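You operate a simulated robot arm through the tools that you are given. There is no shell and no other tool. Be economical: measure what you need, move in short steps, check, and stop when the job is done.

You are at the controls of a simulated robot arm. One attempt, no reset.

TASK
Jog the hatch down to the aisle and lock the drum off.
Fine: isolator off, yellow padlock on, start button tried; the padlock stays on. Where these are worked on the way, their far stop is far enough and under half their travel is too little: isolator.

The check looks at the end state, three seconds after you hand in, the way a careful person would. Anything else that was tipped, shoved, dropped, spilled or broken makes it a failure.

THE ROBOT
A 7-joint arm with a two-finger parallel gripper, fixed in place. Base frame: the origin is at the foot of the arm, x ahead of it, y to its left, z up. Readings come in m, degrees, newtons and seconds.
With the tool pointing down near the work surface it reaches from about 0.34 to 0.76 m from the base axis. Its first joint turns from -115.0 to 115.0 degrees. Payload 3.91 kg.
The TCP is the grasp point between the finger pads, 0.03 m short of the fingertips. In the tool frame z runs along the fingers and y along their closing line. Largest opening 0.11 m; finger width 0.02, thickness 0.01; the body of the gripper, 0.048 by 0.112 m, starts 0.055 m behind the TCP.
Orientation is that of the tool frame in the base frame, as [roll, pitch, yaw] about the fixed x, y, z axes, in that order (R = Rz(yaw) Ry(pitch) Rx(roll)). With the fingers straight down and closing along the base's y, the tool's x points along the base's -x, its y along +y and its z along -z.

THE INTERFACE
- The arm moves only by the tool nudge_tool. Its argument "series" is a list of rows, each an object of numbers (a shift or turn left out is 0, a gripper value left out holds the last): "wx", "wy", "wz": the turn, a rotation vector about the tool's x, y, z in degrees; "dx", "dy", "dz": the shift along the tool's x, y, z in m; "gripper": the closure, from 0 (fully open) to 1 (shut). In form: [{"wx": .., "wy": .., "wz": .., "dx": .., "dy": .., "dz": .., "gripper": ..}, ...]. A call has 1 to 8 rows; each row is the pose to reach, as a shift and turn from the pose commanded when the call began, along the tool's axes at that moment. Rows are played at 5 a second. More than 0.05 m and 8.6 degrees between two rows, or a gripper value outside its range, and nothing of the call is played. A pose out of reach is approached as far as the arm can. The call stops where the force on the tool passes 40 N (or 10 N more than at its start, if that is more) or the arm is blocked; 0.2 s more then pass. The fingers move at their own pace (about 0.108 m/s each) and stop on an object; they squeeze with about 44 N. The grip force told is the motor's: it shows also when the fingers shut on nothing. Time passes only in rows, and 0.2 s behind the last, so rows that repeat a pose let the fingers close. It gives the time, the measured TCP pose, the force on the tool (base axes), the opening and the grip force at its end, in the units of the frame above (readings bear some noise), with the torque about the TCP (base axes, N m) and any sound that the robot's microphone picked up.
- Cameras (640 x 400 px; columns grow to the right, rows downward): "scene" is fixed at [0.2217, 0.4992, 1.7353]; the picture's right is [-0.47, -0.88, 0.00], its down [-0.59, 0.31, -0.74] and it looks along [0.66, -0.35, -0.67] (base axes); focal length 214 px, centre (320, 200). "wrist" rides on the gripper at [0.072, 0.017, -0.103] in the tool frame; the picture's right is [-0.23, 0.97, 0.00], its down [-0.76, -0.18, -0.62] and it looks along [-0.61, -0.14, 0.78] (tool axes); focal length 222 px, centre (320, 200). There is no depth. A picture from a camera that has moved, and an enlarged one, comes with that camera's place and axes in the base frame and with its lens.
- capture(camera): a new picture of that camera. No time passes.
- move_column(by): slides the trunk up (or, below 0, down) by that many m; the arm rides with it, the base frame stays. It gives what a move gives, with no picture.
- enlarge(camera, box): a new picture of the part [left, top, right, bottom] of that camera's present view, enlarged. No time passes.
- sign_off(): hands the job in; it is judged then, once.

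Work in short steps. Places have to be worked out from the pictures, the camera data and where the tool is seen: move nearer, look again, correct. Check each grasp and each placing, and mend what went wrong. You have 120 turns and 68 pictures in all, those below and enlarged ones among them. Open the gripper and draw the arm clear of the work before you hand the job in, unless the task says otherwise; then end with one line.

The tools are called after "Request:" as name(argument=value, ...) on one line, values as JSON. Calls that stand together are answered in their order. nudge_tool: Moves the arm, as the interface text tells. Its arguments: {"type":"object","properties":{"series":{"type":"array","items":{"type":"object","properties":{"wx":{"type":"number"},"wy":{"type":"number"},"wz":{"type":"number"},"dx":{"type":"number"},"dy":{"type":"number"},"dz":{"type":"number"},"gripper":{"type":"number"}}}}},"required":["series"]} The other tools are called the same way: move_column (by) slides the trunk up or down; capture (camera) takes a picture; enlarge (camera, box) takes an enlarged picture of a part of a camera's view; sign_off () hands the job in.

At the start:

```text
t: 0.0
tcp_pos: [0.4323, -0.0375, 1.5415]
tcp_rot: [180.0, 0.1, 179.9]
wrist_force: [0.5, 0.3, 0.3]
wrist_torque: [0.01, 0.04, 0.02]
grip_width: 0.1098
finger_force: 0.0
trunk travel left (down, up): [-0.925, 0.065]
```

scene: 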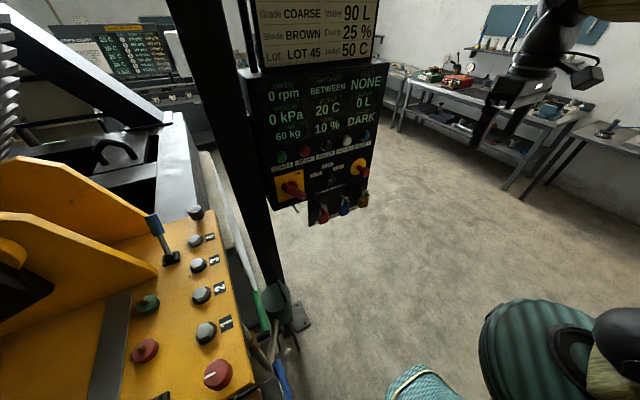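
wrist: 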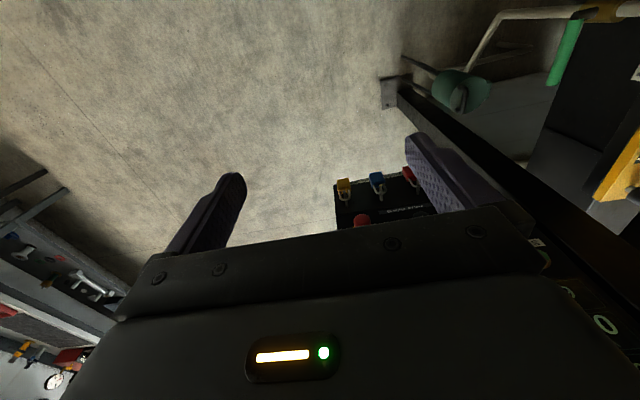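

The panel hangs on a post with displays, buttons, an isolator and three padlocks. I'll enlarge the panel to read it.

Request:
enlarge(camera="scene", box=[230, 60, 400, 166])

Request:
enlarge(camera="scene", box=[240, 135, 400, 235])

Request:
enlarge(camera="scene", box=[0, 0, 320, 200])

```text
3.76 times, centred on (315, 113) of scene
camera zoom: at [0.2217, 0.4992, 1.7353], right [-0.47, -0.88, 0.0], down [-0.59, 0.31, -0.74], along [0.66, -0.35, -0.67], focal length 807 px, centre (339, 528)
```

zoom: 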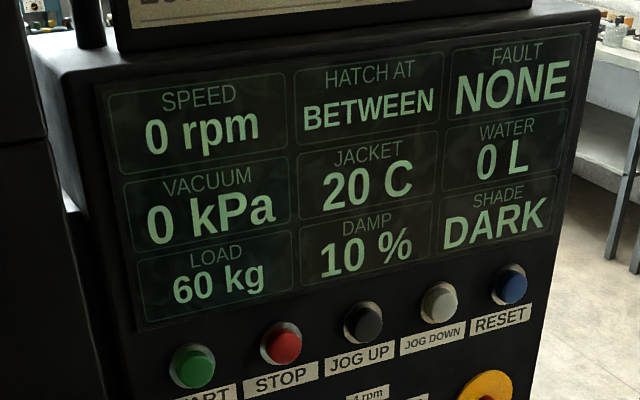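

```text
4.00 times, centred on (320, 185) of scene
camera zoom: at [0.2217, 0.4992, 1.7353], right [-0.47, -0.88, 0.0], down [-0.59, 0.31, -0.74], along [0.66, -0.35, -0.67], focal length 858 px, centre (320, 260)
```

zoom: 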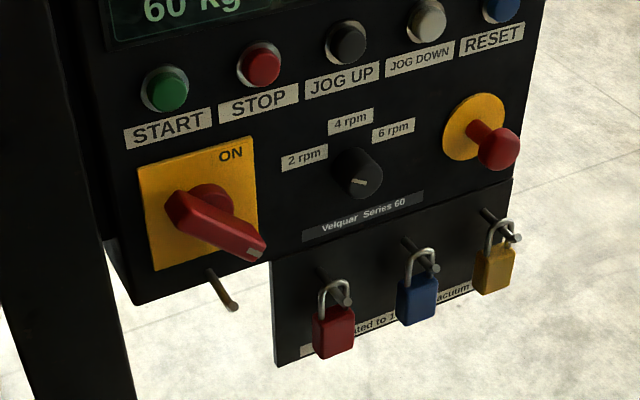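

```text
2.00 times, centred on (160, 100) of scene
camera zoom: at [0.2217, 0.4992, 1.7353], right [-0.47, -0.88, 0.0], down [-0.59, 0.31, -0.74], along [0.66, -0.35, -0.67], focal length 429 px, centre (640, 400)
```

zoom: 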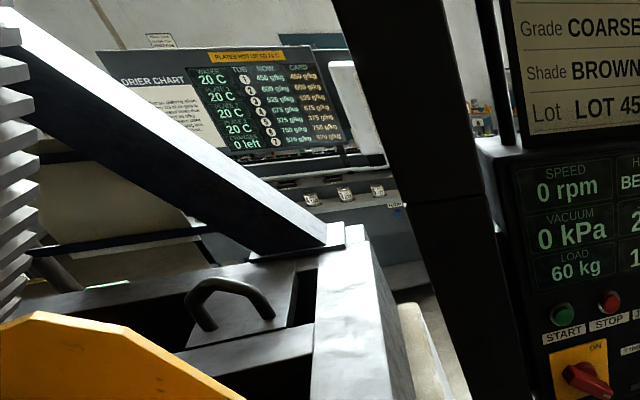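

Triangulating the padlocks puts the panel face near x≈0.82, facing −x, with the buttons at z≈1.37. I'll pitch the tool to point forward in steps, moving a little forward.

Request:
nudge_tool(series=[{"wy": -8.5, "dx": -0.01}, {"wy": -17, "dx": -0.02}, {"wy": -25.5, "dx": -0.03}, {"wy": -34, "dx": -0.04}, {"wy": -42.5, "dx": -0.05}, {"wy": -51, "dx": -0.06}, {"wy": -59.5, "dx": -0.07}, {"wy": -68, "dx": -0.08}])

```text
t: 1.8
tcp_pos: [0.5117, -0.0389, 1.5409]
tcp_rot: [179.9, 68.0, 179.7]
wrist_force: [-0.5, 0.1, -0.4]
wrist_torque: [0.01, 0.01, 0.01]
grip_width: 0.11
finger_force: 0.0
trunk travel left (down, up): [-0.925, 0.065]
```

It worked. I'll finish the last 22° and lower the trunk toward button height.

Request:
nudge_tool(series=[{"wy": -7.4}, {"wy": -14.8}, {"wy": -22}])

Request:
move_column(by=-0.2)

Request:
capture(camera="wrist")

Request:
capture(camera="scene")

```text
t: 2.6
tcp_pos: [0.5122, -0.0358, 1.5414]
tcp_rot: [10.2, 89.9, 10.2]
wrist_force: [0.3, 0.0, 0.7]
wrist_torque: [-0.03, 0.0, 0.0]
grip_width: 0.11
finger_force: 0.1
trunk travel left (down, up): [-0.925, 0.065]
```

```text
t: 4.8
tcp_pos: [0.5121, -0.0374, 1.341]
tcp_rot: [-93.7, 89.9, -93.7]
wrist_force: [0.0, 0.0, 0.0]
wrist_torque: [0.04, 0.02, -0.02]
grip_width: 0.11
finger_force: 0.0
trunk travel left (down, up): [-0.725, 0.265]
```

```text
62 pictures are left
camera wrist: at [0.4088, -0.0207, 1.2696], right [0.0, 0.97, 0.23], down [-0.62, -0.18, 0.76], along [0.78, -0.14, 0.61], focal length 222 px, centre (320, 200)
```

wrist: 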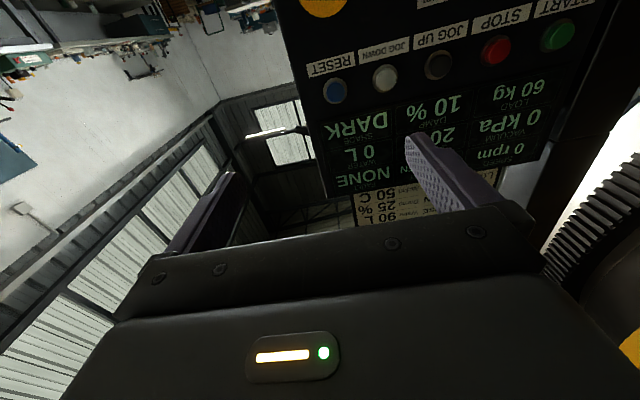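

```text
61 pictures are left
```

scene: 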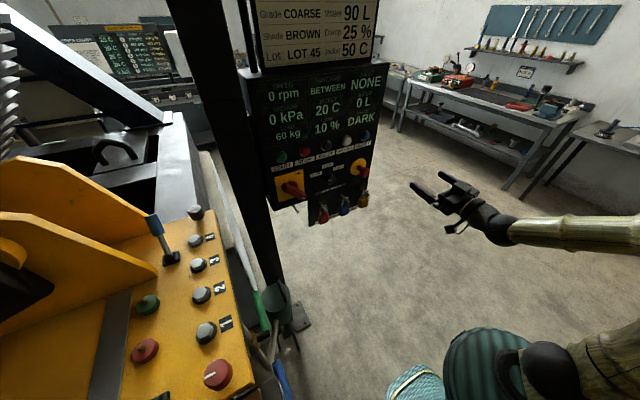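

JOG DOWN triangulates to about (0.826, 0.070, 1.368). I'll close the gripper and go to a standoff in front of it (TCP x 0.75).

Request:
nudge_tool(series=[{"dy": 0.04, "dx": -0.01, "gripper": 1}, {"dy": 0.08, "dx": -0.02}, {"dy": 0.107, "dx": -0.027, "dz": 0.03}, {"dy": 0.107, "dx": -0.027, "dz": 0.08}, {"dy": 0.107, "dx": -0.027, "dz": 0.13}, {"dy": 0.107, "dx": -0.027, "dz": 0.18}, {"dy": 0.107, "dx": -0.027, "dz": 0.225}])

Request:
capture(camera="wrist")

Request:
enlarge(camera="scene", box=[240, 60, 400, 160])

```text
t: 6.4
tcp_pos: [0.7424, 0.0693, 1.3665]
tcp_rot: [-162.0, 89.9, -162.0]
wrist_force: [-0.3, 0.1, -0.4]
wrist_torque: [-0.01, 0.02, 0.02]
grip_width: 0.0
finger_force: 37.3
trunk travel left (down, up): [-0.725, 0.265]
```

```text
60 pictures are left
camera wrist: at [0.6393, 0.085, 1.2949], right [0.0, 0.97, 0.23], down [-0.62, -0.18, 0.76], along [0.78, -0.14, 0.61], focal length 222 px, centre (320, 200)
```

wrist: 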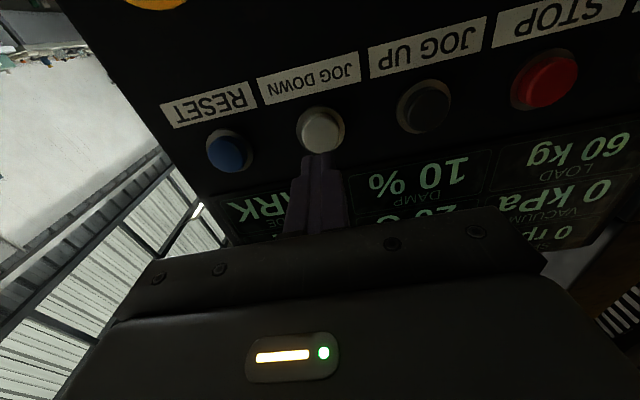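

```text
4.00 times, centred on (320, 110) of scene
camera zoom: at [0.2217, 0.4992, 1.7353], right [-0.47, -0.88, 0.0], down [-0.59, 0.31, -0.74], along [0.66, -0.35, -0.67], focal length 858 px, centre (320, 560)
```

zoom: 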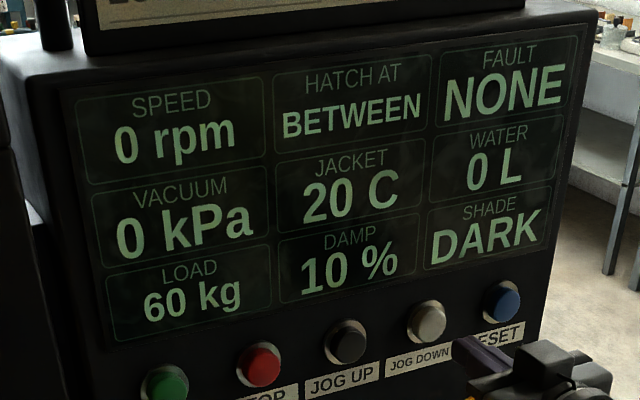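

Aligned with the JOG DOWN button. I'll press forward gently and see what reacts.

Request:
nudge_tool(series=[{"dz": 0.03}, {"dz": 0.05}, {"dz": 0.055}, {"dz": 0.06}])

Request:
enlarge(camera="scene", box=[0, 0, 400, 250])

```text
t: 7.4
tcp_pos: [0.791, 0.0698, 1.3662]
tcp_rot: [-177.6, 89.7, -177.5]
wrist_force: [-34.5, -2.2, -5.3]
wrist_torque: [0.04, 0.08, -0.07]
grip_width: 0.0001
finger_force: 37.5
trunk travel left (down, up): [-0.725, 0.265]
heard: click
stopped in row 4: the force on the tool passed its limit at 41 N (the readings are from after the stop); the commanded pose is now the measured one
```

```text
1.60 times, centred on (200, 125) of scene
camera zoom: at [0.2217, 0.4992, 1.7353], right [-0.47, -0.88, 0.0], down [-0.59, 0.31, -0.74], along [0.66, -0.35, -0.67], focal length 343 px, centre (512, 320)
```

zoom: 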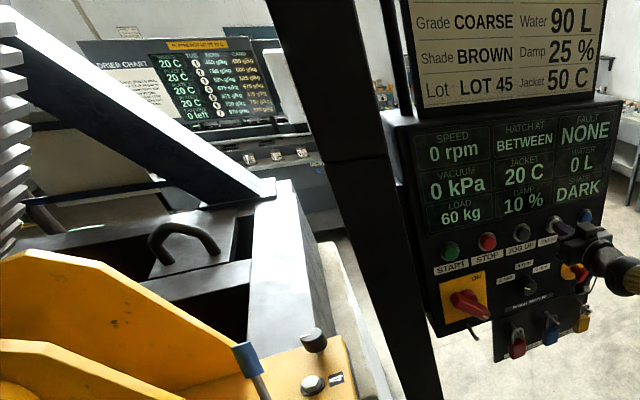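

The button clicked; still BETWEEN. I'll hold for a second and recheck the display.

Request:
nudge_tool(series=[{"dz": 0}, {"dz": 0}, {"dz": 0}, {"dz": 0}])

Request:
enlarge(camera="scene", box=[0, 0, 400, 250])

```text
t: 8.4
tcp_pos: [0.7912, 0.0706, 1.366]
tcp_rot: [-176.9, 89.8, -176.7]
wrist_force: [-36.1, -1.7, -8.9]
wrist_torque: [0.04, 0.16, -0.04]
grip_width: 0.0
finger_force: 37.9
trunk travel left (down, up): [-0.725, 0.265]
```

```text
1.60 times, centred on (200, 125) of scene
camera zoom: at [0.2217, 0.4992, 1.7353], right [-0.47, -0.88, 0.0], down [-0.59, 0.31, -0.74], along [0.66, -0.35, -0.67], focal length 343 px, centre (512, 320)
```

zoom: 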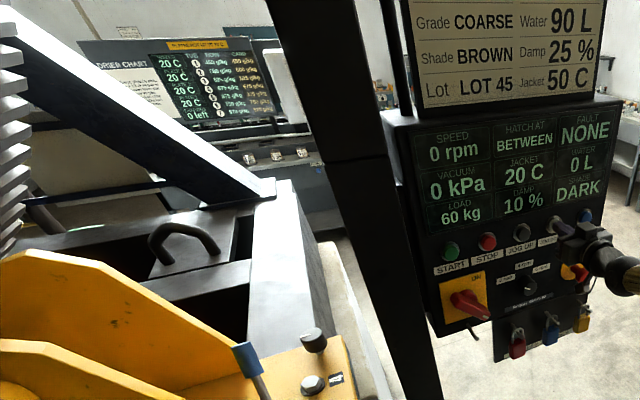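

I'll check the gear ring at upper left for motion across another hold.

Request:
enlarge(camera="scene", box=[0, 0, 160, 100])

Request:
nudge_tool(series=[{"dz": 0}, {"dz": 0}, {"dz": 0}, {"dz": 0}, {"dz": 0}, {"dz": 0}, {"dz": 0}])

Request:
capture(camera="scene")

Request:
enlarge(camera="scene", box=[0, 0, 160, 100])

```text
4.00 times, centred on (80, 50) of scene
camera zoom: at [0.2217, 0.4992, 1.7353], right [-0.47, -0.88, 0.0], down [-0.59, 0.31, -0.74], along [0.66, -0.35, -0.67], focal length 858 px, centre (1280, 800)
```

zoom: 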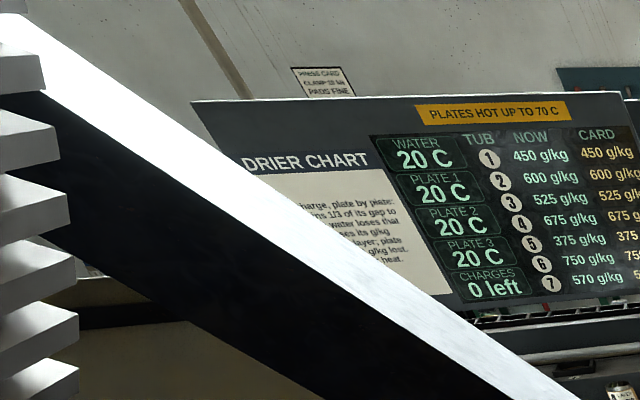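

```text
t: 10.0
tcp_pos: [0.7912, 0.0687, 1.3671]
tcp_rot: [-176.6, 89.6, -176.4]
wrist_force: [-37.5, -1.6, -12.2]
wrist_torque: [-0.01, 0.28, -0.06]
grip_width: 0.0
finger_force: 37.5
trunk travel left (down, up): [-0.725, 0.265]
```

```text
55 pictures are left
```

scene: 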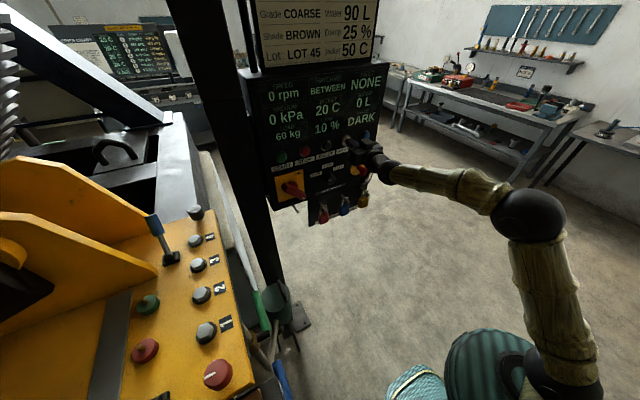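

```text
4.00 times, centred on (80, 50) of scene
camera zoom: at [0.2217, 0.4992, 1.7353], right [-0.47, -0.88, 0.0], down [-0.59, 0.31, -0.74], along [0.66, -0.35, -0.67], focal length 858 px, centre (1280, 800)
```

zoom: 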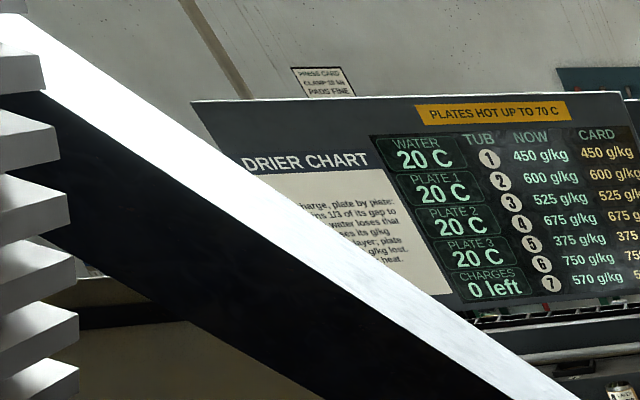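

No motion seen while held, so I'll back off and inspect the panel (isolator, E-stop) from a distance.

Request:
nudge_tool(series=[{"dz": -0.02}, {"dz": -0.05}, {"dz": -0.1, "dx": 0.03}, {"dz": -0.15, "dx": 0.07}, {"dz": -0.19, "dx": 0.1}, {"dz": -0.23, "dx": 0.12}, {"dz": -0.27, "dx": 0.14}, {"dz": -0.27, "dx": 0.18}])

Request:
capture(camera="wrist")

Request:
enlarge(camera="scene", box=[235, 60, 395, 160])

```text
refused: row 3 steps farther than a row can; nothing moved
```

```text
53 pictures are left
camera wrist: at [0.6875, 0.0851, 1.2955], right [0.0, 0.97, 0.23], down [-0.62, -0.18, 0.77], along [0.79, -0.14, 0.6], focal length 222 px, centre (320, 200)
```

wrist: 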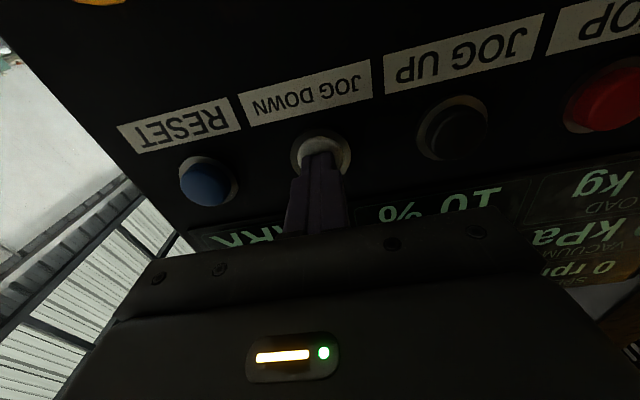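

```text
4.00 times, centred on (315, 110) of scene
camera zoom: at [0.2217, 0.4992, 1.7353], right [-0.47, -0.88, 0.0], down [-0.59, 0.31, -0.74], along [0.66, -0.35, -0.67], focal length 858 px, centre (340, 560)
```

zoom: 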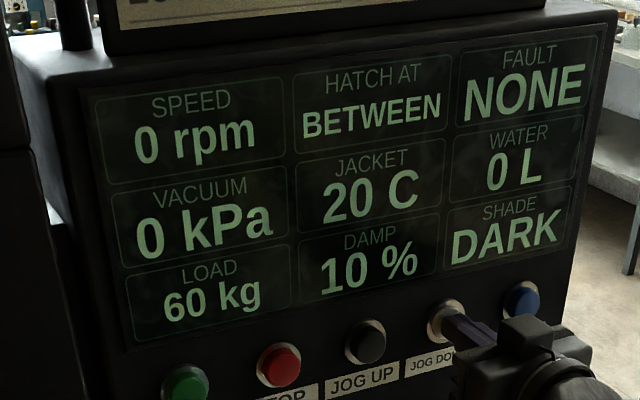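

The button is fully in, still no change. Backing off in legal steps.

Request:
nudge_tool(series=[{"dz": -0.02}, {"dz": -0.05}, {"dz": -0.09, "dx": 0.02}, {"dz": -0.13, "dx": 0.05}, {"dz": -0.17, "dx": 0.08}, {"dz": -0.21, "dx": 0.11}, {"dz": -0.25, "dx": 0.14}, {"dz": -0.28, "dx": 0.18}])

Request:
capture(camera="wrist")

Request:
capture(camera="scene")

```text
t: 11.8
tcp_pos: [0.5346, 0.0754, 1.1858]
tcp_rot: [-174.3, 89.3, -174.3]
wrist_force: [-0.2, -0.5, -1.6]
wrist_torque: [-0.01, 0.0, 0.03]
grip_width: 0.0
finger_force: 37.5
out of reach, approached as far as the arm can: row 8
trunk travel left (down, up): [-0.725, 0.265]
```

```text
51 pictures are left
camera wrist: at [0.43, 0.0911, 1.1154], right [0.0, 0.97, 0.23], down [-0.61, -0.18, 0.77], along [0.79, -0.14, 0.6], focal length 222 px, centre (320, 200)
```

wrist: 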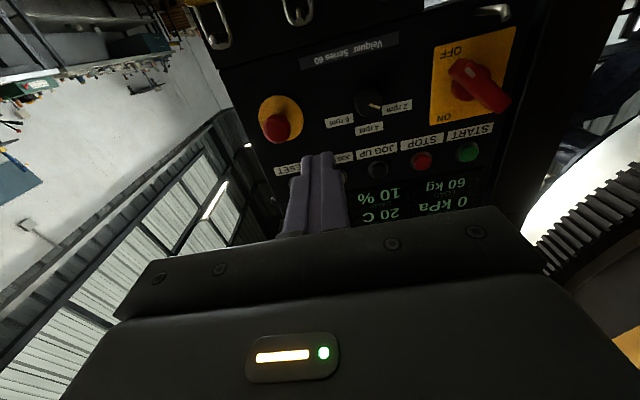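

```text
50 pictures are left
```

scene: 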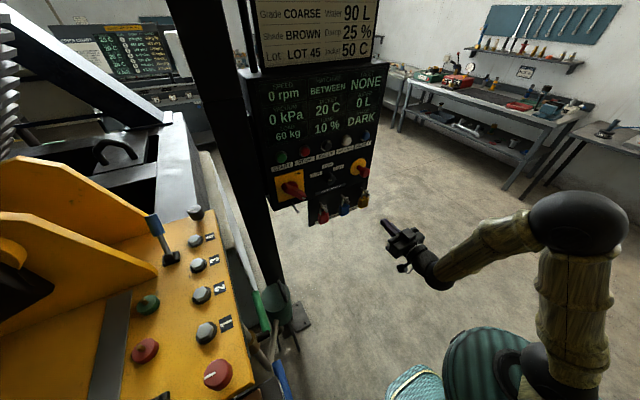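

Request:
enlarge(camera="wrist", box=[400, 0, 560, 100])

Request:
enlarge(camera="wrist", box=[190, 0, 430, 150])

```text
4.00 times, centred on (480, 50) of wrist
camera zoom: at [0.43, 0.0911, 1.1154], right [0.0, 0.97, 0.23], down [-0.61, -0.18, 0.77], along [0.79, -0.14, 0.6], focal length 888 px, centre (-320, 800)
```

zoom: 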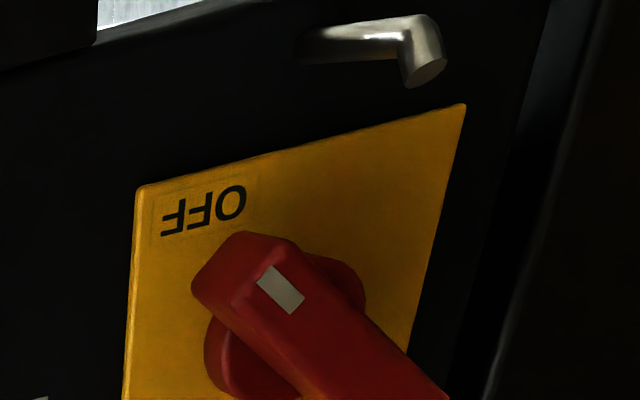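

```text
2.67 times, centred on (310, 75) of wrist
camera zoom: at [0.43, 0.0911, 1.1154], right [0.0, 0.97, 0.23], down [-0.61, -0.18, 0.77], along [0.79, -0.14, 0.6], focal length 592 px, centre (347, 533)
```

zoom: 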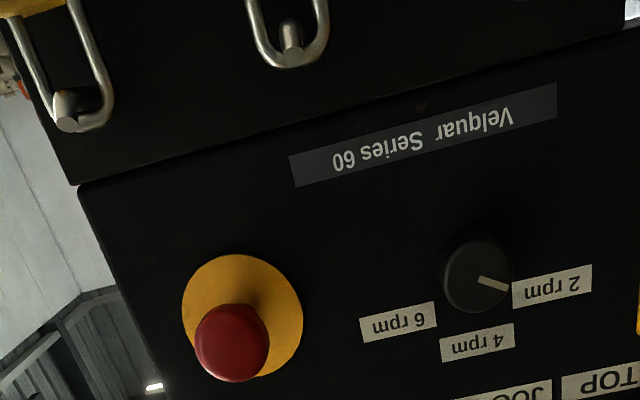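

The white mark on the isolator handle points to OFF: it's already off, so jogging is dead. I need to turn it ON (mark up-right, 90°), jog, then return to OFF. The handle axis is about (y 0.300, z 1.239), front at x≈0.773. I'll move in front of it, open up, and roll −45°.

Request:
nudge_tool(series=[{"dy": 0.04, "dx": -0.01, "dz": 0.02, "gripper": 0.3}, {"dy": 0.08, "dx": -0.02, "dz": 0.04, "wz": -7}, {"dy": 0.12, "dx": -0.03, "dz": 0.06, "wz": -14}, {"dy": 0.16, "dx": -0.04, "dz": 0.08, "wz": -21}, {"dy": 0.2, "dx": -0.05, "dz": 0.09, "wz": -29}, {"dy": 0.225, "dx": -0.053, "dz": 0.09, "wz": -37}, {"dy": 0.225, "dx": -0.053, "dz": 0.09, "wz": -45}])

Request:
capture(camera="wrist")

```text
t: 13.4
tcp_pos: [0.6248, 0.3004, 1.2421]
tcp_rot: [-90.8, 44.9, -90.5]
wrist_force: [0.6, 0.2, 0.2]
wrist_torque: [-0.03, -0.02, -0.03]
grip_width: 0.0769
finger_force: 0.1
trunk travel left (down, up): [-0.725, 0.265]
```

```text
47 pictures are left
camera wrist: at [0.5204, 0.2594, 1.1807], right [-0.01, 0.85, -0.53], down [-0.62, 0.41, 0.67], along [0.79, 0.33, 0.52], focal length 222 px, centre (320, 200)
```

wrist: 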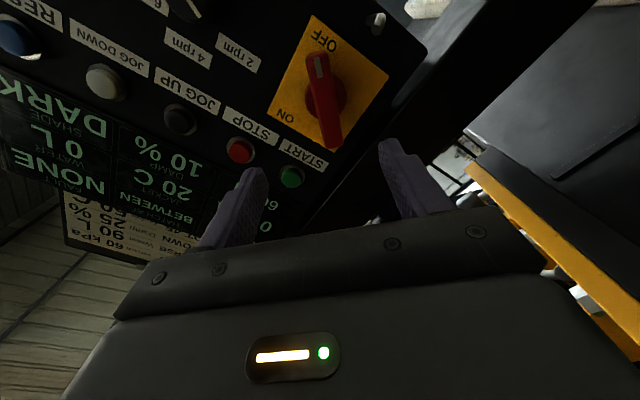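

Fingers straddle the handle correctly. I'll advance with a small lateral correction until the fingers overlap the bar, then close.

Request:
nudge_tool(series=[{"dz": 0.04, "dx": 0.004, "dy": 0.005}, {"dz": 0.08, "dx": 0.004, "dy": 0.005}, {"dz": 0.11, "dx": 0.004, "dy": 0.005}, {"dz": 0.13, "dx": 0.004, "dy": 0.005}, {"dz": 0.145, "dx": 0.004, "dy": 0.005}])

Request:
capture(camera="wrist")

```text
t: 14.6
tcp_pos: [0.7663, 0.2991, 1.2323]
tcp_rot: [-90.8, 44.9, -90.6]
wrist_force: [-0.3, 0.4, 0.5]
wrist_torque: [0.01, -0.02, 0.01]
grip_width: 0.0769
finger_force: 0.1
trunk travel left (down, up): [-0.725, 0.265]
```

```text
46 pictures are left
camera wrist: at [0.6629, 0.259, 1.1711], right [-0.01, 0.85, -0.53], down [-0.62, 0.41, 0.67], along [0.79, 0.33, 0.52], focal length 222 px, centre (320, 200)
```

wrist: 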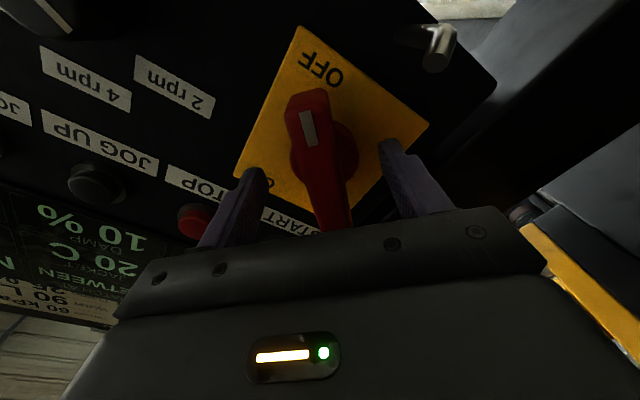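

The hub lines up with the tool axis. Closing on the handle.

Request:
nudge_tool(series=[{"dz": 0.006, "gripper": 1}, {"dz": 0.006}, {"dz": 0.006}, {"dz": 0.006}])

```text
t: 15.6
tcp_pos: [0.7727, 0.3011, 1.2312]
tcp_rot: [-91.0, 44.9, -90.6]
wrist_force: [-5.7, 4.1, -11.7]
wrist_torque: [-0.03, -0.79, -0.69]
grip_width: 0.0242
finger_force: 45.0
trunk travel left (down, up): [-0.725, 0.265]
```

Gripped at 24 mm. Turning −68° first toward ON.

Request:
nudge_tool(series=[{"dy": 0.002, "wz": -8.5}, {"dy": 0.003, "wz": -17}, {"dy": 0.003, "wz": -25.5}, {"dy": 0.003, "wz": -34}, {"dy": 0.003, "wz": -42.5}, {"dy": 0.003, "wz": -51}, {"dy": 0.003, "wz": -59.5}, {"dy": 0.003, "wz": -68}])

```text
t: 17.4
tcp_pos: [0.7728, 0.2999, 1.2371]
tcp_rot: [-90.1, -23.0, -90.0]
wrist_force: [-2.4, -9.1, 15.2]
wrist_torque: [0.08, -0.48, -0.33]
grip_width: 0.0238
finger_force: 44.9
trunk travel left (down, up): [-0.725, 0.265]
```

Turning smoothly with modest side force. Continue the remaining 22° plus a bit, easing the offset.

Request:
nudge_tool(series=[{"dx": 0.003, "dy": -0.002, "wz": -8}, {"dx": 0.003, "dy": -0.002, "wz": -16}, {"dx": 0.003, "dy": -0.002, "wz": -22}, {"dx": 0.003, "dy": -0.002, "wz": -25}])

Request:
capture(camera="wrist")

```text
t: 18.4
tcp_pos: [0.7723, 0.3019, 1.2395]
tcp_rot: [-90.1, -47.9, -89.7]
wrist_force: [12.7, 5.8, 29.5]
wrist_torque: [1.43, -0.04, -0.05]
grip_width: 0.0247
finger_force: 45.2
trunk travel left (down, up): [-0.725, 0.265]
```

```text
45 pictures are left
camera wrist: at [0.6695, 0.2391, 1.2817], right [0.0, -0.57, -0.82], down [-0.63, 0.64, -0.44], along [0.78, 0.52, -0.36], focal length 222 px, centre (320, 200)
```

wrist: 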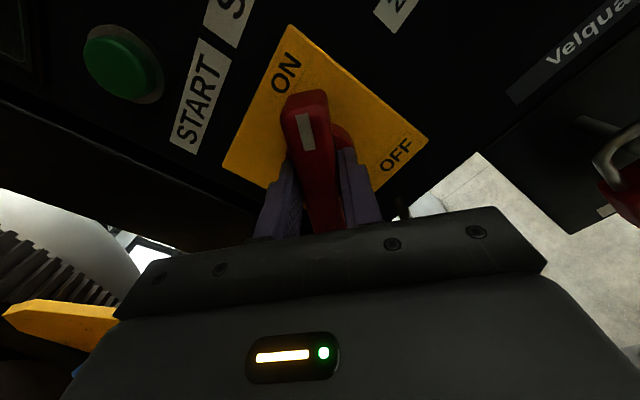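

The mark now points to ON at its stop. Release and retreat.

Request:
nudge_tool(series=[{"wz": 3, "gripper": 0.3}, {"wz": 3}, {"wz": 3}, {"dz": -0.04, "wz": 3}, {"dz": -0.08, "wz": 3}, {"dz": -0.1, "wz": 3, "gripper": 1}])

Request:
enlarge(camera="scene", box=[230, 60, 400, 166])

```text
t: 19.8
tcp_pos: [0.672, 0.2993, 1.2339]
tcp_rot: [-90.6, -45.0, -89.4]
wrist_force: [0.5, -0.2, -0.2]
wrist_torque: [0.0, 0.01, -0.03]
grip_width: 0.0
finger_force: 7.0
trunk travel left (down, up): [-0.725, 0.265]
```

```text
3.76 times, centred on (315, 113) of scene
camera zoom: at [0.2217, 0.4992, 1.7353], right [-0.47, -0.88, 0.0], down [-0.59, 0.31, -0.74], along [0.66, -0.35, -0.67], focal length 807 px, centre (339, 528)
```

zoom: 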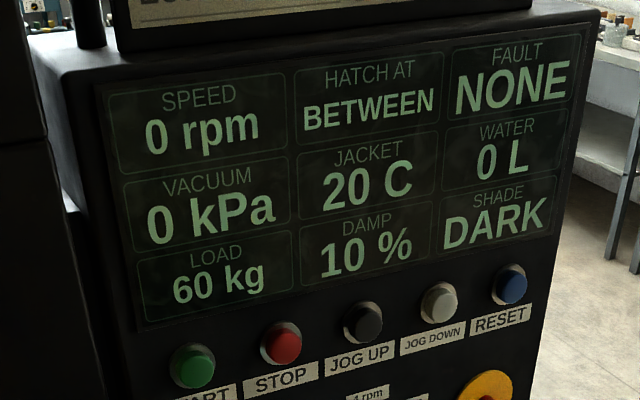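

Now go to the JOG DOWN standoff (y 0.070, z 1.368) keeping this roll.

Request:
nudge_tool(series=[{"dx": 0.043, "dy": 0.011}, {"dx": 0.086, "dy": 0.022}, {"dx": 0.128, "dy": 0.034}, {"dx": 0.171, "dy": 0.045}, {"dx": 0.214, "dy": 0.056}, {"dx": 0.2567, "dy": 0.067}, {"dx": 0.2567, "dy": 0.067, "dz": 0.04}, {"dx": 0.2567, "dy": 0.067, "dz": 0.073}])

Request:
capture(camera="wrist")

```text
t: 21.6
tcp_pos: [0.7477, 0.0689, 1.3668]
tcp_rot: [-90.8, -44.9, -89.4]
wrist_force: [0.2, 0.3, -0.4]
wrist_torque: [0.02, 0.01, -0.03]
grip_width: 0.0001
finger_force: 37.6
trunk travel left (down, up): [-0.725, 0.265]
```

```text
43 pictures are left
camera wrist: at [0.6444, 0.0049, 1.4087], right [-0.01, -0.53, -0.85], down [-0.63, 0.66, -0.41], along [0.78, 0.53, -0.34], focal length 222 px, centre (320, 200)
```

wrist: 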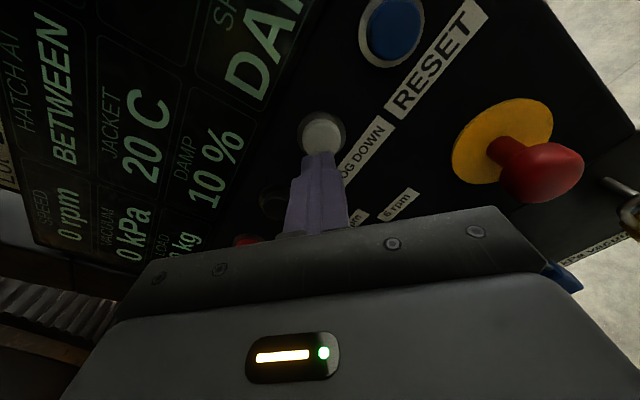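

Aligned, and the wrist view shows the display too. Press.

Request:
nudge_tool(series=[{"dz": 0.025}, {"dz": 0.035}, {"dz": 0.04}])

Request:
capture(camera="wrist")

```text
t: 22.4
tcp_pos: [0.7873, 0.0699, 1.3681]
tcp_rot: [-90.7, -45.0, -89.4]
wrist_force: [-2.4, 1.9, 0.4]
wrist_torque: [-0.03, 0.01, 0.02]
grip_width: 0.0
finger_force: 38.1
trunk travel left (down, up): [-0.725, 0.265]
heard: click
```

```text
42 pictures are left
camera wrist: at [0.6848, 0.0065, 1.4094], right [-0.01, -0.53, -0.85], down [-0.63, 0.66, -0.41], along [0.78, 0.53, -0.34], focal length 222 px, centre (320, 200)
```

wrist: 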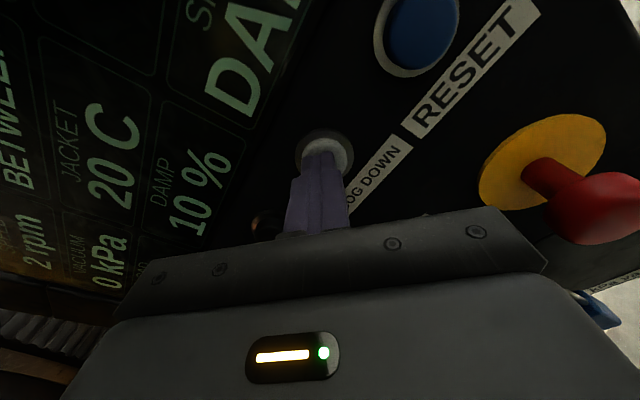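

The drum jogs at 2 rpm. Holding ~0.8 s at a time and watching HATCH AT.

Request:
nudge_tool(series=[{"dz": 0}, {"dz": 0}, {"dz": 0}])

Request:
capture(camera="scene")

```text
t: 23.2
tcp_pos: [0.7876, 0.0705, 1.3685]
tcp_rot: [-90.6, -44.9, -89.4]
wrist_force: [-2.8, 0.8, 0.6]
wrist_torque: [0.0, -0.04, 0.02]
grip_width: 0.0
finger_force: 38.0
trunk travel left (down, up): [-0.725, 0.265]
```

```text
41 pictures are left
```

scene: 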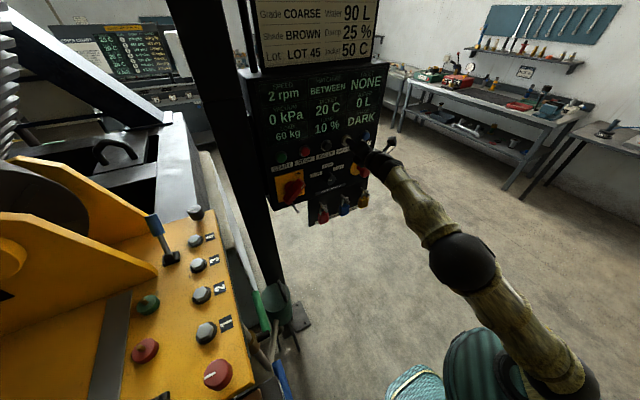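

Still BETWEEN, and something on the drum is moving into view at left. Continue holding.

Request:
nudge_tool(series=[{"dz": 0}, {"dz": 0}, {"dz": 0}])

Request:
capture(camera="scene")

```text
t: 24.0
tcp_pos: [0.7869, 0.0697, 1.3674]
tcp_rot: [-90.7, -45.0, -89.4]
wrist_force: [-2.9, 0.9, -0.1]
wrist_torque: [-0.04, -0.03, 0.02]
grip_width: 0.0
finger_force: 37.6
trunk travel left (down, up): [-0.725, 0.265]
```

```text
40 pictures are left
```

scene: 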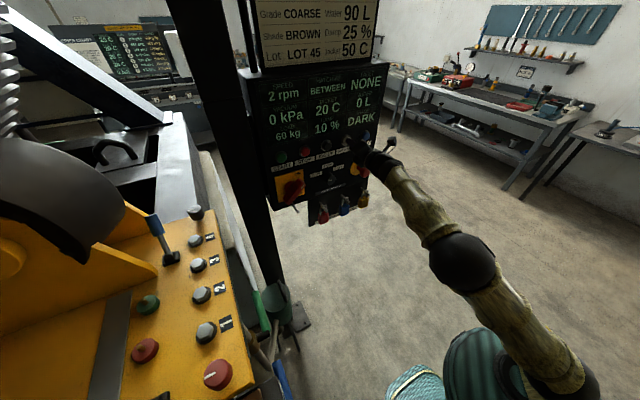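

The dark hatch cover is swinging down. Still BETWEEN; continue.

Request:
nudge_tool(series=[{"dz": 0}, {"dz": 0}, {"dz": 0}])

Request:
capture(camera="scene")

```text
t: 24.8
tcp_pos: [0.788, 0.0687, 1.3692]
tcp_rot: [-90.7, -45.1, -89.4]
wrist_force: [-2.5, 0.8, -0.8]
wrist_torque: [-0.02, -0.02, 0.01]
grip_width: 0.0004
finger_force: 38.1
trunk travel left (down, up): [-0.725, 0.265]
```

```text
39 pictures are left
```

scene: 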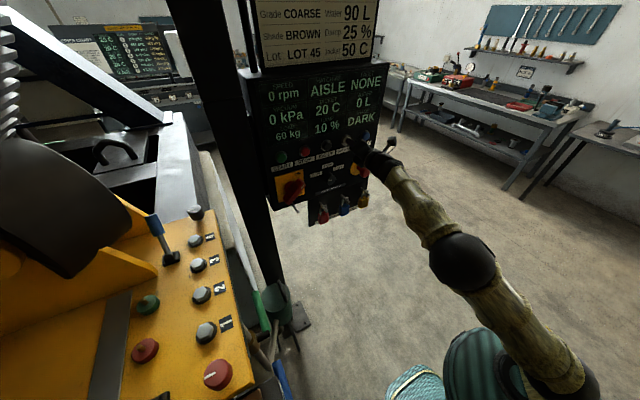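

HATCH AT AISLE, and the drum stopped by itself. Releasing and returning to the isolator standoff.

Request:
nudge_tool(series=[{"dz": -0.04}, {"dz": -0.08}, {"dz": -0.113}, {"dz": -0.113, "dx": -0.045, "dy": -0.012}, {"dz": -0.113, "dx": -0.09, "dy": -0.024}, {"dz": -0.113, "dx": -0.135, "dy": -0.036}, {"dz": -0.113, "dx": -0.18, "dy": -0.048}, {"dz": -0.113, "dx": -0.22, "dy": -0.058, "gripper": 0.3}])

Request:
nudge_tool(series=[{"dx": -0.0367, "dy": -0.009}, {"dx": -0.0367, "dy": -0.009}])

Request:
capture(camera="wrist")

Request:
capture(camera="scene")

```text
t: 26.6
tcp_pos: [0.6774, 0.2691, 1.2536]
tcp_rot: [-90.7, -45.0, -89.4]
wrist_force: [-0.7, -1.4, 0.6]
wrist_torque: [0.0, 0.03, -0.04]
grip_width: 0.0774
finger_force: 1.0
trunk travel left (down, up): [-0.725, 0.265]
```

```text
t: 27.2
tcp_pos: [0.6751, 0.3005, 1.2345]
tcp_rot: [-90.7, -45.0, -89.6]
wrist_force: [0.1, -0.1, -0.8]
wrist_torque: [-0.02, -0.01, 0.01]
grip_width: 0.0771
finger_force: 0.0
trunk travel left (down, up): [-0.725, 0.265]
```

```text
38 pictures are left
camera wrist: at [0.5726, 0.2363, 1.275], right [-0.01, -0.53, -0.85], down [-0.63, 0.66, -0.41], along [0.78, 0.53, -0.34], focal length 222 px, centre (320, 200)
```

wrist: 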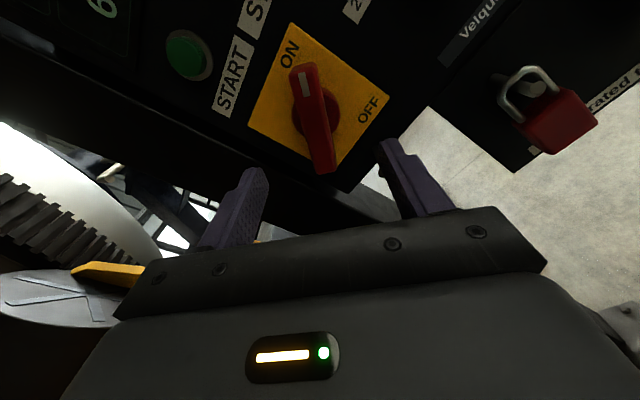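

```text
37 pictures are left
```

scene: 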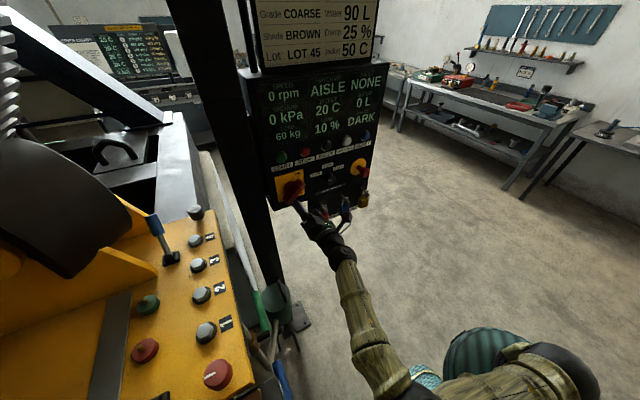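

Aligned with the handle at ON. Advance, grip.

Request:
nudge_tool(series=[{"dz": 0.045}, {"dz": 0.08}, {"dz": 0.097}, {"dz": 0.097, "gripper": 1}, {"dz": 0.097}, {"dz": 0.097}, {"dz": 0.097}])

Request:
nudge_tool(series=[{"wz": 8.5}, {"wz": 17}, {"wz": 25.5}, {"wz": 34}, {"wz": 42.5}, {"wz": 51}, {"wz": 59.5}, {"wz": 68}])

```text
t: 28.8
tcp_pos: [0.7747, 0.3032, 1.2376]
tcp_rot: [-90.6, -45.1, -89.4]
wrist_force: [9.4, 6.6, 13.7]
wrist_torque: [0.07, -0.29, 1.17]
grip_width: 0.024
finger_force: 45.2
trunk travel left (down, up): [-0.725, 0.265]
```

```text
t: 29.6
tcp_pos: [0.7729, 0.3023, 1.235]
tcp_rot: [-90.3, -24.1, -89.5]
wrist_force: [15.4, 4.2, 1.4]
wrist_torque: [0.05, -1.11, -0.52]
grip_width: 0.024
finger_force: 45.3
trunk travel left (down, up): [-0.725, 0.265]
stopped in row 3: the force on the tool passed its limit at 41 N (the readings are from after the stop); the commanded pose is now the measured one
```

Side load tripped the limit mid-way at 21°. Continue from here in a smaller batch.

Request:
nudge_tool(series=[{"wz": 7, "dz": -0.002}, {"wz": 14, "dz": -0.002}, {"wz": 21, "dz": -0.002}, {"wz": 28, "dz": -0.002}])

```text
t: 30.6
tcp_pos: [0.7734, 0.3032, 1.2343]
tcp_rot: [-90.4, 3.9, -89.7]
wrist_force: [35.1, 6.3, 7.3]
wrist_torque: [-0.02, -1.49, 0.76]
grip_width: 0.024
finger_force: 45.0
trunk travel left (down, up): [-0.725, 0.265]
```

The tool is being pulled in +x; relax that by easing forward and keep turning.

Request:
nudge_tool(series=[{"dz": 0.003}, {"wz": 7, "dz": 0.003}, {"wz": 14, "dz": 0.003}, {"wz": 21, "dz": 0.003}, {"wz": 28, "dz": 0.003}])

```text
t: 31.8
tcp_pos: [0.7735, 0.3028, 1.2336]
tcp_rot: [-90.6, 31.9, -90.1]
wrist_force: [2.3, 5.4, -10.1]
wrist_torque: [-0.04, -1.59, 0.49]
grip_width: 0.0242
finger_force: 45.0
trunk travel left (down, up): [-0.725, 0.265]
```

Good. The final ~15° to the OFF stop.

Request:
nudge_tool(series=[{"wz": 6}, {"wz": 12}, {"wz": 15}, {"wz": 16.5}])

Request:
capture(camera="wrist")

```text
t: 32.8
tcp_pos: [0.7731, 0.304, 1.234]
tcp_rot: [-90.7, 48.2, -90.4]
wrist_force: [-0.6, 3.8, -16.5]
wrist_torque: [-1.46, -0.82, -0.63]
grip_width: 0.0248
finger_force: 44.6
trunk travel left (down, up): [-0.725, 0.265]
```

```text
36 pictures are left
camera wrist: at [0.6698, 0.2671, 1.1705], right [-0.01, 0.88, -0.48], down [-0.62, 0.37, 0.69], along [0.79, 0.3, 0.54], focal length 222 px, centre (320, 200)
```

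wrist: 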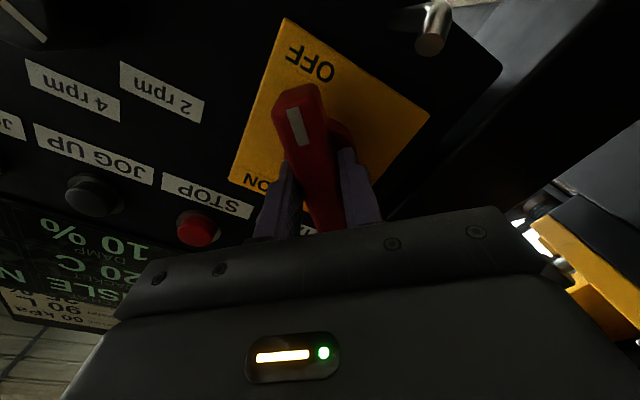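

Isolator is hard at OFF. Release, retreat, and roll to level to look at the hasp below.

Request:
nudge_tool(series=[{"wz": -3, "gripper": 0.3}, {"wz": -3}, {"wz": -3}, {"dz": -0.045, "wz": -3}, {"dz": -0.09, "wz": -3}, {"dz": -0.13, "wz": -3}])

Request:
nudge_tool(series=[{"wz": 8}, {"wz": 16}, {"wz": 24}, {"wz": 32}, {"wz": 40}, {"wz": 45}])

Request:
enlarge(camera="scene", box=[256, 160, 384, 240])

Request:
capture(camera="wrist")

```text
t: 34.2
tcp_pos: [0.6399, 0.3026, 1.2385]
tcp_rot: [-90.4, 45.4, -90.0]
wrist_force: [0.0, -0.2, -0.5]
wrist_torque: [-0.01, 0.0, 0.04]
grip_width: 0.077
finger_force: 0.1
trunk travel left (down, up): [-0.725, 0.265]
```

```text
t: 35.6
tcp_pos: [0.6436, 0.3026, 1.2383]
tcp_rot: [118.0, 89.5, 118.2]
wrist_force: [-0.1, -0.2, -0.4]
wrist_torque: [0.02, 0.03, 0.02]
grip_width: 0.0769
finger_force: 0.0
trunk travel left (down, up): [-0.725, 0.265]
```

```text
5.00 times, centred on (320, 200) of scene
camera zoom: at [0.2217, 0.4992, 1.7353], right [-0.47, -0.88, 0.0], down [-0.59, 0.31, -0.74], along [0.66, -0.35, -0.67], focal length 1072 px, centre (320, 200)
```

zoom: 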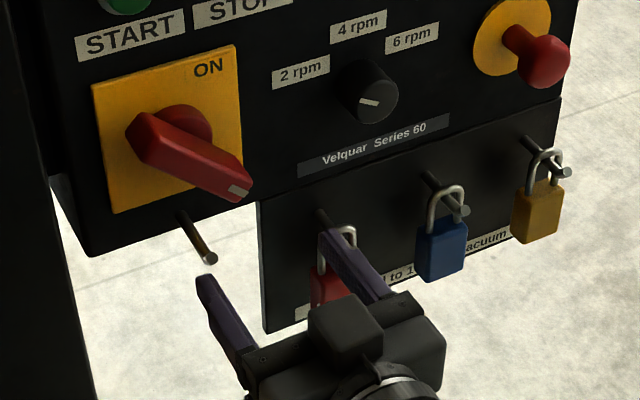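

```text
34 pictures are left
camera wrist: at [0.5389, 0.3182, 1.1665], right [0.0, 0.97, 0.24], down [-0.62, -0.19, 0.76], along [0.79, -0.14, 0.6], focal length 222 px, centre (320, 200)
```

wrist: 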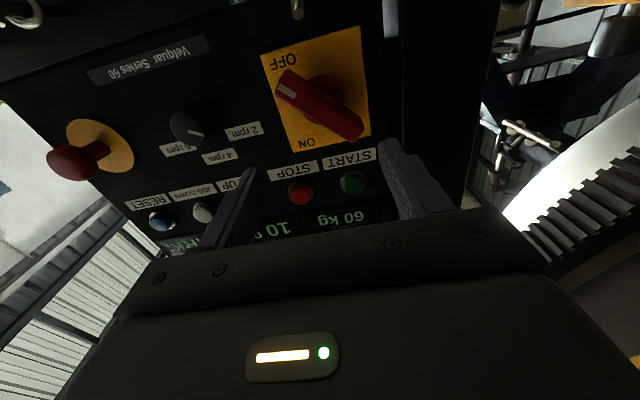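

The hasp is a peg with a raised end at about y 0.303, z 1.157, x 0.765–0.83. The yellow padlock's body is near (0.785, −0.035, 1.055). I'll lower the trunk 0.15, then slide over to it while rolling the camera toward the top.

Request:
move_column(by=-0.15)

Request:
nudge_tool(series=[{"dy": -0.042, "dz": -0.005, "wz": -8.5}, {"dy": -0.084, "dz": -0.01, "wz": -17}, {"dy": -0.126, "dz": -0.015, "wz": -25.5}, {"dy": -0.168, "dz": -0.02, "wz": -34}, {"dy": -0.21, "dz": -0.02, "wz": -42.5}, {"dy": -0.252, "dz": -0.02, "wz": -51}, {"dy": -0.294, "dz": -0.02, "wz": -59.5}, {"dy": -0.336, "dz": -0.02, "wz": -68}])

Request:
nudge_tool(series=[{"wz": -8.5}, {"wz": -17}, {"wz": -25.5}, {"wz": -34}, {"wz": -42.5}, {"wz": -51}, {"wz": -59.5}, {"wz": -68}])

Request:
nudge_tool(series=[{"wz": -8}, {"wz": -16}, {"wz": -24}, {"wz": -32}, {"wz": -40}, {"wz": -44}])

Request:
capture(camera="wrist")

```text
t: 37.3
tcp_pos: [0.6415, 0.3035, 1.0872]
tcp_rot: [126.8, 89.5, 127.1]
wrist_force: [-0.1, 0.8, -0.1]
wrist_torque: [0.0, -0.02, 0.01]
grip_width: 0.0768
finger_force: 0.1
trunk travel left (down, up): [-0.575, 0.415]
```

```text
t: 39.1
tcp_pos: [0.6245, -0.034, 1.0843]
tcp_rot: [-90.3, 22.1, -89.8]
wrist_force: [0.1, -0.7, 0.7]
wrist_torque: [-0.02, 0.02, 0.01]
grip_width: 0.0768
finger_force: 0.0
trunk travel left (down, up): [-0.575, 0.415]
```

```text
t: 40.9
tcp_pos: [0.6237, -0.0333, 1.0853]
tcp_rot: [-90.4, -45.8, -89.3]
wrist_force: [-0.2, -0.4, 0.6]
wrist_torque: [-0.01, 0.0, 0.01]
grip_width: 0.0768
finger_force: 0.0
trunk travel left (down, up): [-0.575, 0.415]
```

```text
t: 42.3
tcp_pos: [0.6248, -0.0322, 1.0861]
tcp_rot: [-137.4, -89.6, -42.3]
wrist_force: [-0.8, -0.5, 0.3]
wrist_torque: [0.01, -0.01, 0.01]
grip_width: 0.0771
finger_force: 0.0
trunk travel left (down, up): [-0.575, 0.415]
```

```text
33 pictures are left
camera wrist: at [0.5212, -0.0516, 1.1589], right [0.0, -0.97, -0.23], down [-0.63, 0.18, -0.76], along [0.78, 0.15, -0.61], focal length 222 px, centre (320, 200)
```

wrist: 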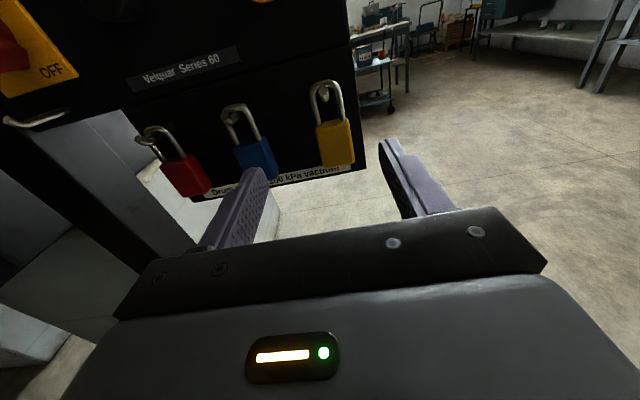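

Camera is now above. Let me enlarge the yellow padlock and the hasp to see their shapes.

Request:
enlarge(camera="wrist", box=[280, 60, 376, 180])

Request:
enlarge(camera="scene", box=[280, 170, 376, 230])

```text
3.33 times, centred on (328, 120) of wrist
camera zoom: at [0.5212, -0.0516, 1.1589], right [0.0, -0.97, -0.23], down [-0.63, 0.18, -0.76], along [0.78, 0.15, -0.61], focal length 740 px, centre (293, 467)
```

zoom: 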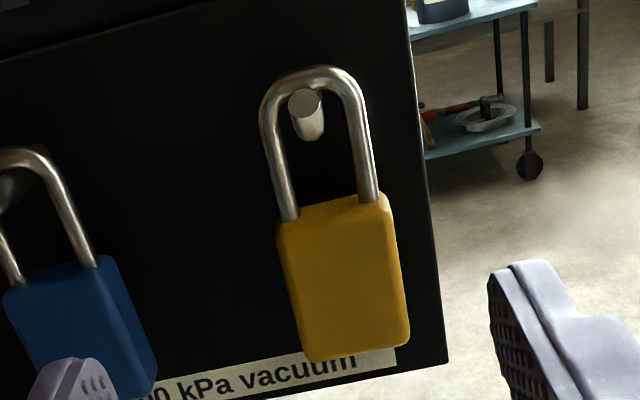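

```text
6.67 times, centred on (328, 200) of scene
camera zoom: at [0.2217, 0.4992, 1.7353], right [-0.47, -0.88, 0.0], down [-0.59, 0.31, -0.74], along [0.66, -0.35, -0.67], focal length 1430 px, centre (267, 200)
```

zoom: 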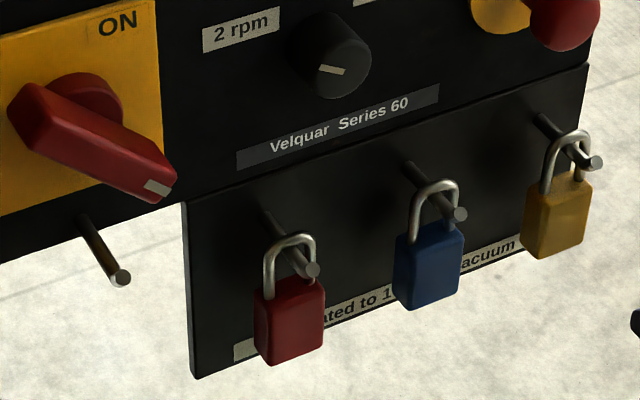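

The padlock is a simple hook-over with shackle on an upturned peg. Line up at (y −0.041, z 1.032), then advance partly and check.

Request:
nudge_tool(series=[{"dx": -0.03, "dy": 0.009}, {"dx": -0.054, "dy": 0.009}, {"dx": -0.054, "dy": 0.009, "dz": 0.04}, {"dx": -0.054, "dy": 0.009, "dz": 0.08}, {"dx": -0.054, "dy": 0.009, "dz": 0.1}])

Request:
capture(camera="wrist")

```text
t: 43.5
tcp_pos: [0.7251, -0.041, 1.0297]
tcp_rot: [-125.2, -89.6, -54.6]
wrist_force: [0.4, -0.7, 0.8]
wrist_torque: [0.04, 0.03, 0.0]
grip_width: 0.077
finger_force: 0.0
trunk travel left (down, up): [-0.575, 0.415]
```

```text
30 pictures are left
camera wrist: at [0.6225, -0.0602, 1.1038], right [0.0, -0.97, -0.23], down [-0.63, 0.18, -0.76], along [0.78, 0.15, -0.61], focal length 222 px, centre (320, 200)
```

wrist: 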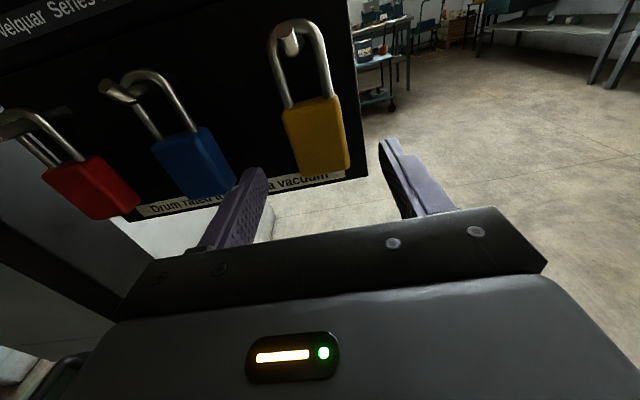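

Body centre confirmed at (0.79, −0.039, 1.033). Advance and close.

Request:
nudge_tool(series=[{"dz": 0.03, "dy": -0.001}, {"dz": 0.05, "dy": -0.001}, {"dz": 0.062, "dy": -0.001}])

Request:
capture(camera="wrist")

```text
t: 44.3
tcp_pos: [0.7854, -0.041, 1.0311]
tcp_rot: [-125.1, -89.5, -54.6]
wrist_force: [0.0, -0.2, -0.7]
wrist_torque: [0.02, -0.02, 0.0]
grip_width: 0.0769
finger_force: 0.1
trunk travel left (down, up): [-0.575, 0.415]
```

```text
29 pictures are left
camera wrist: at [0.6834, -0.0598, 1.104], right [0.0, -0.97, -0.23], down [-0.63, 0.18, -0.76], along [0.78, 0.15, -0.61], focal length 222 px, centre (320, 200)
```

wrist: 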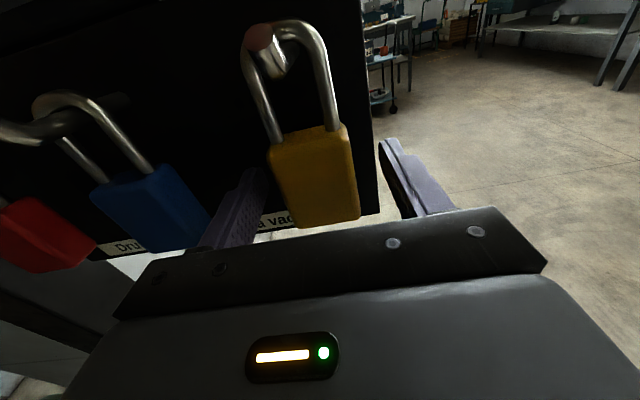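

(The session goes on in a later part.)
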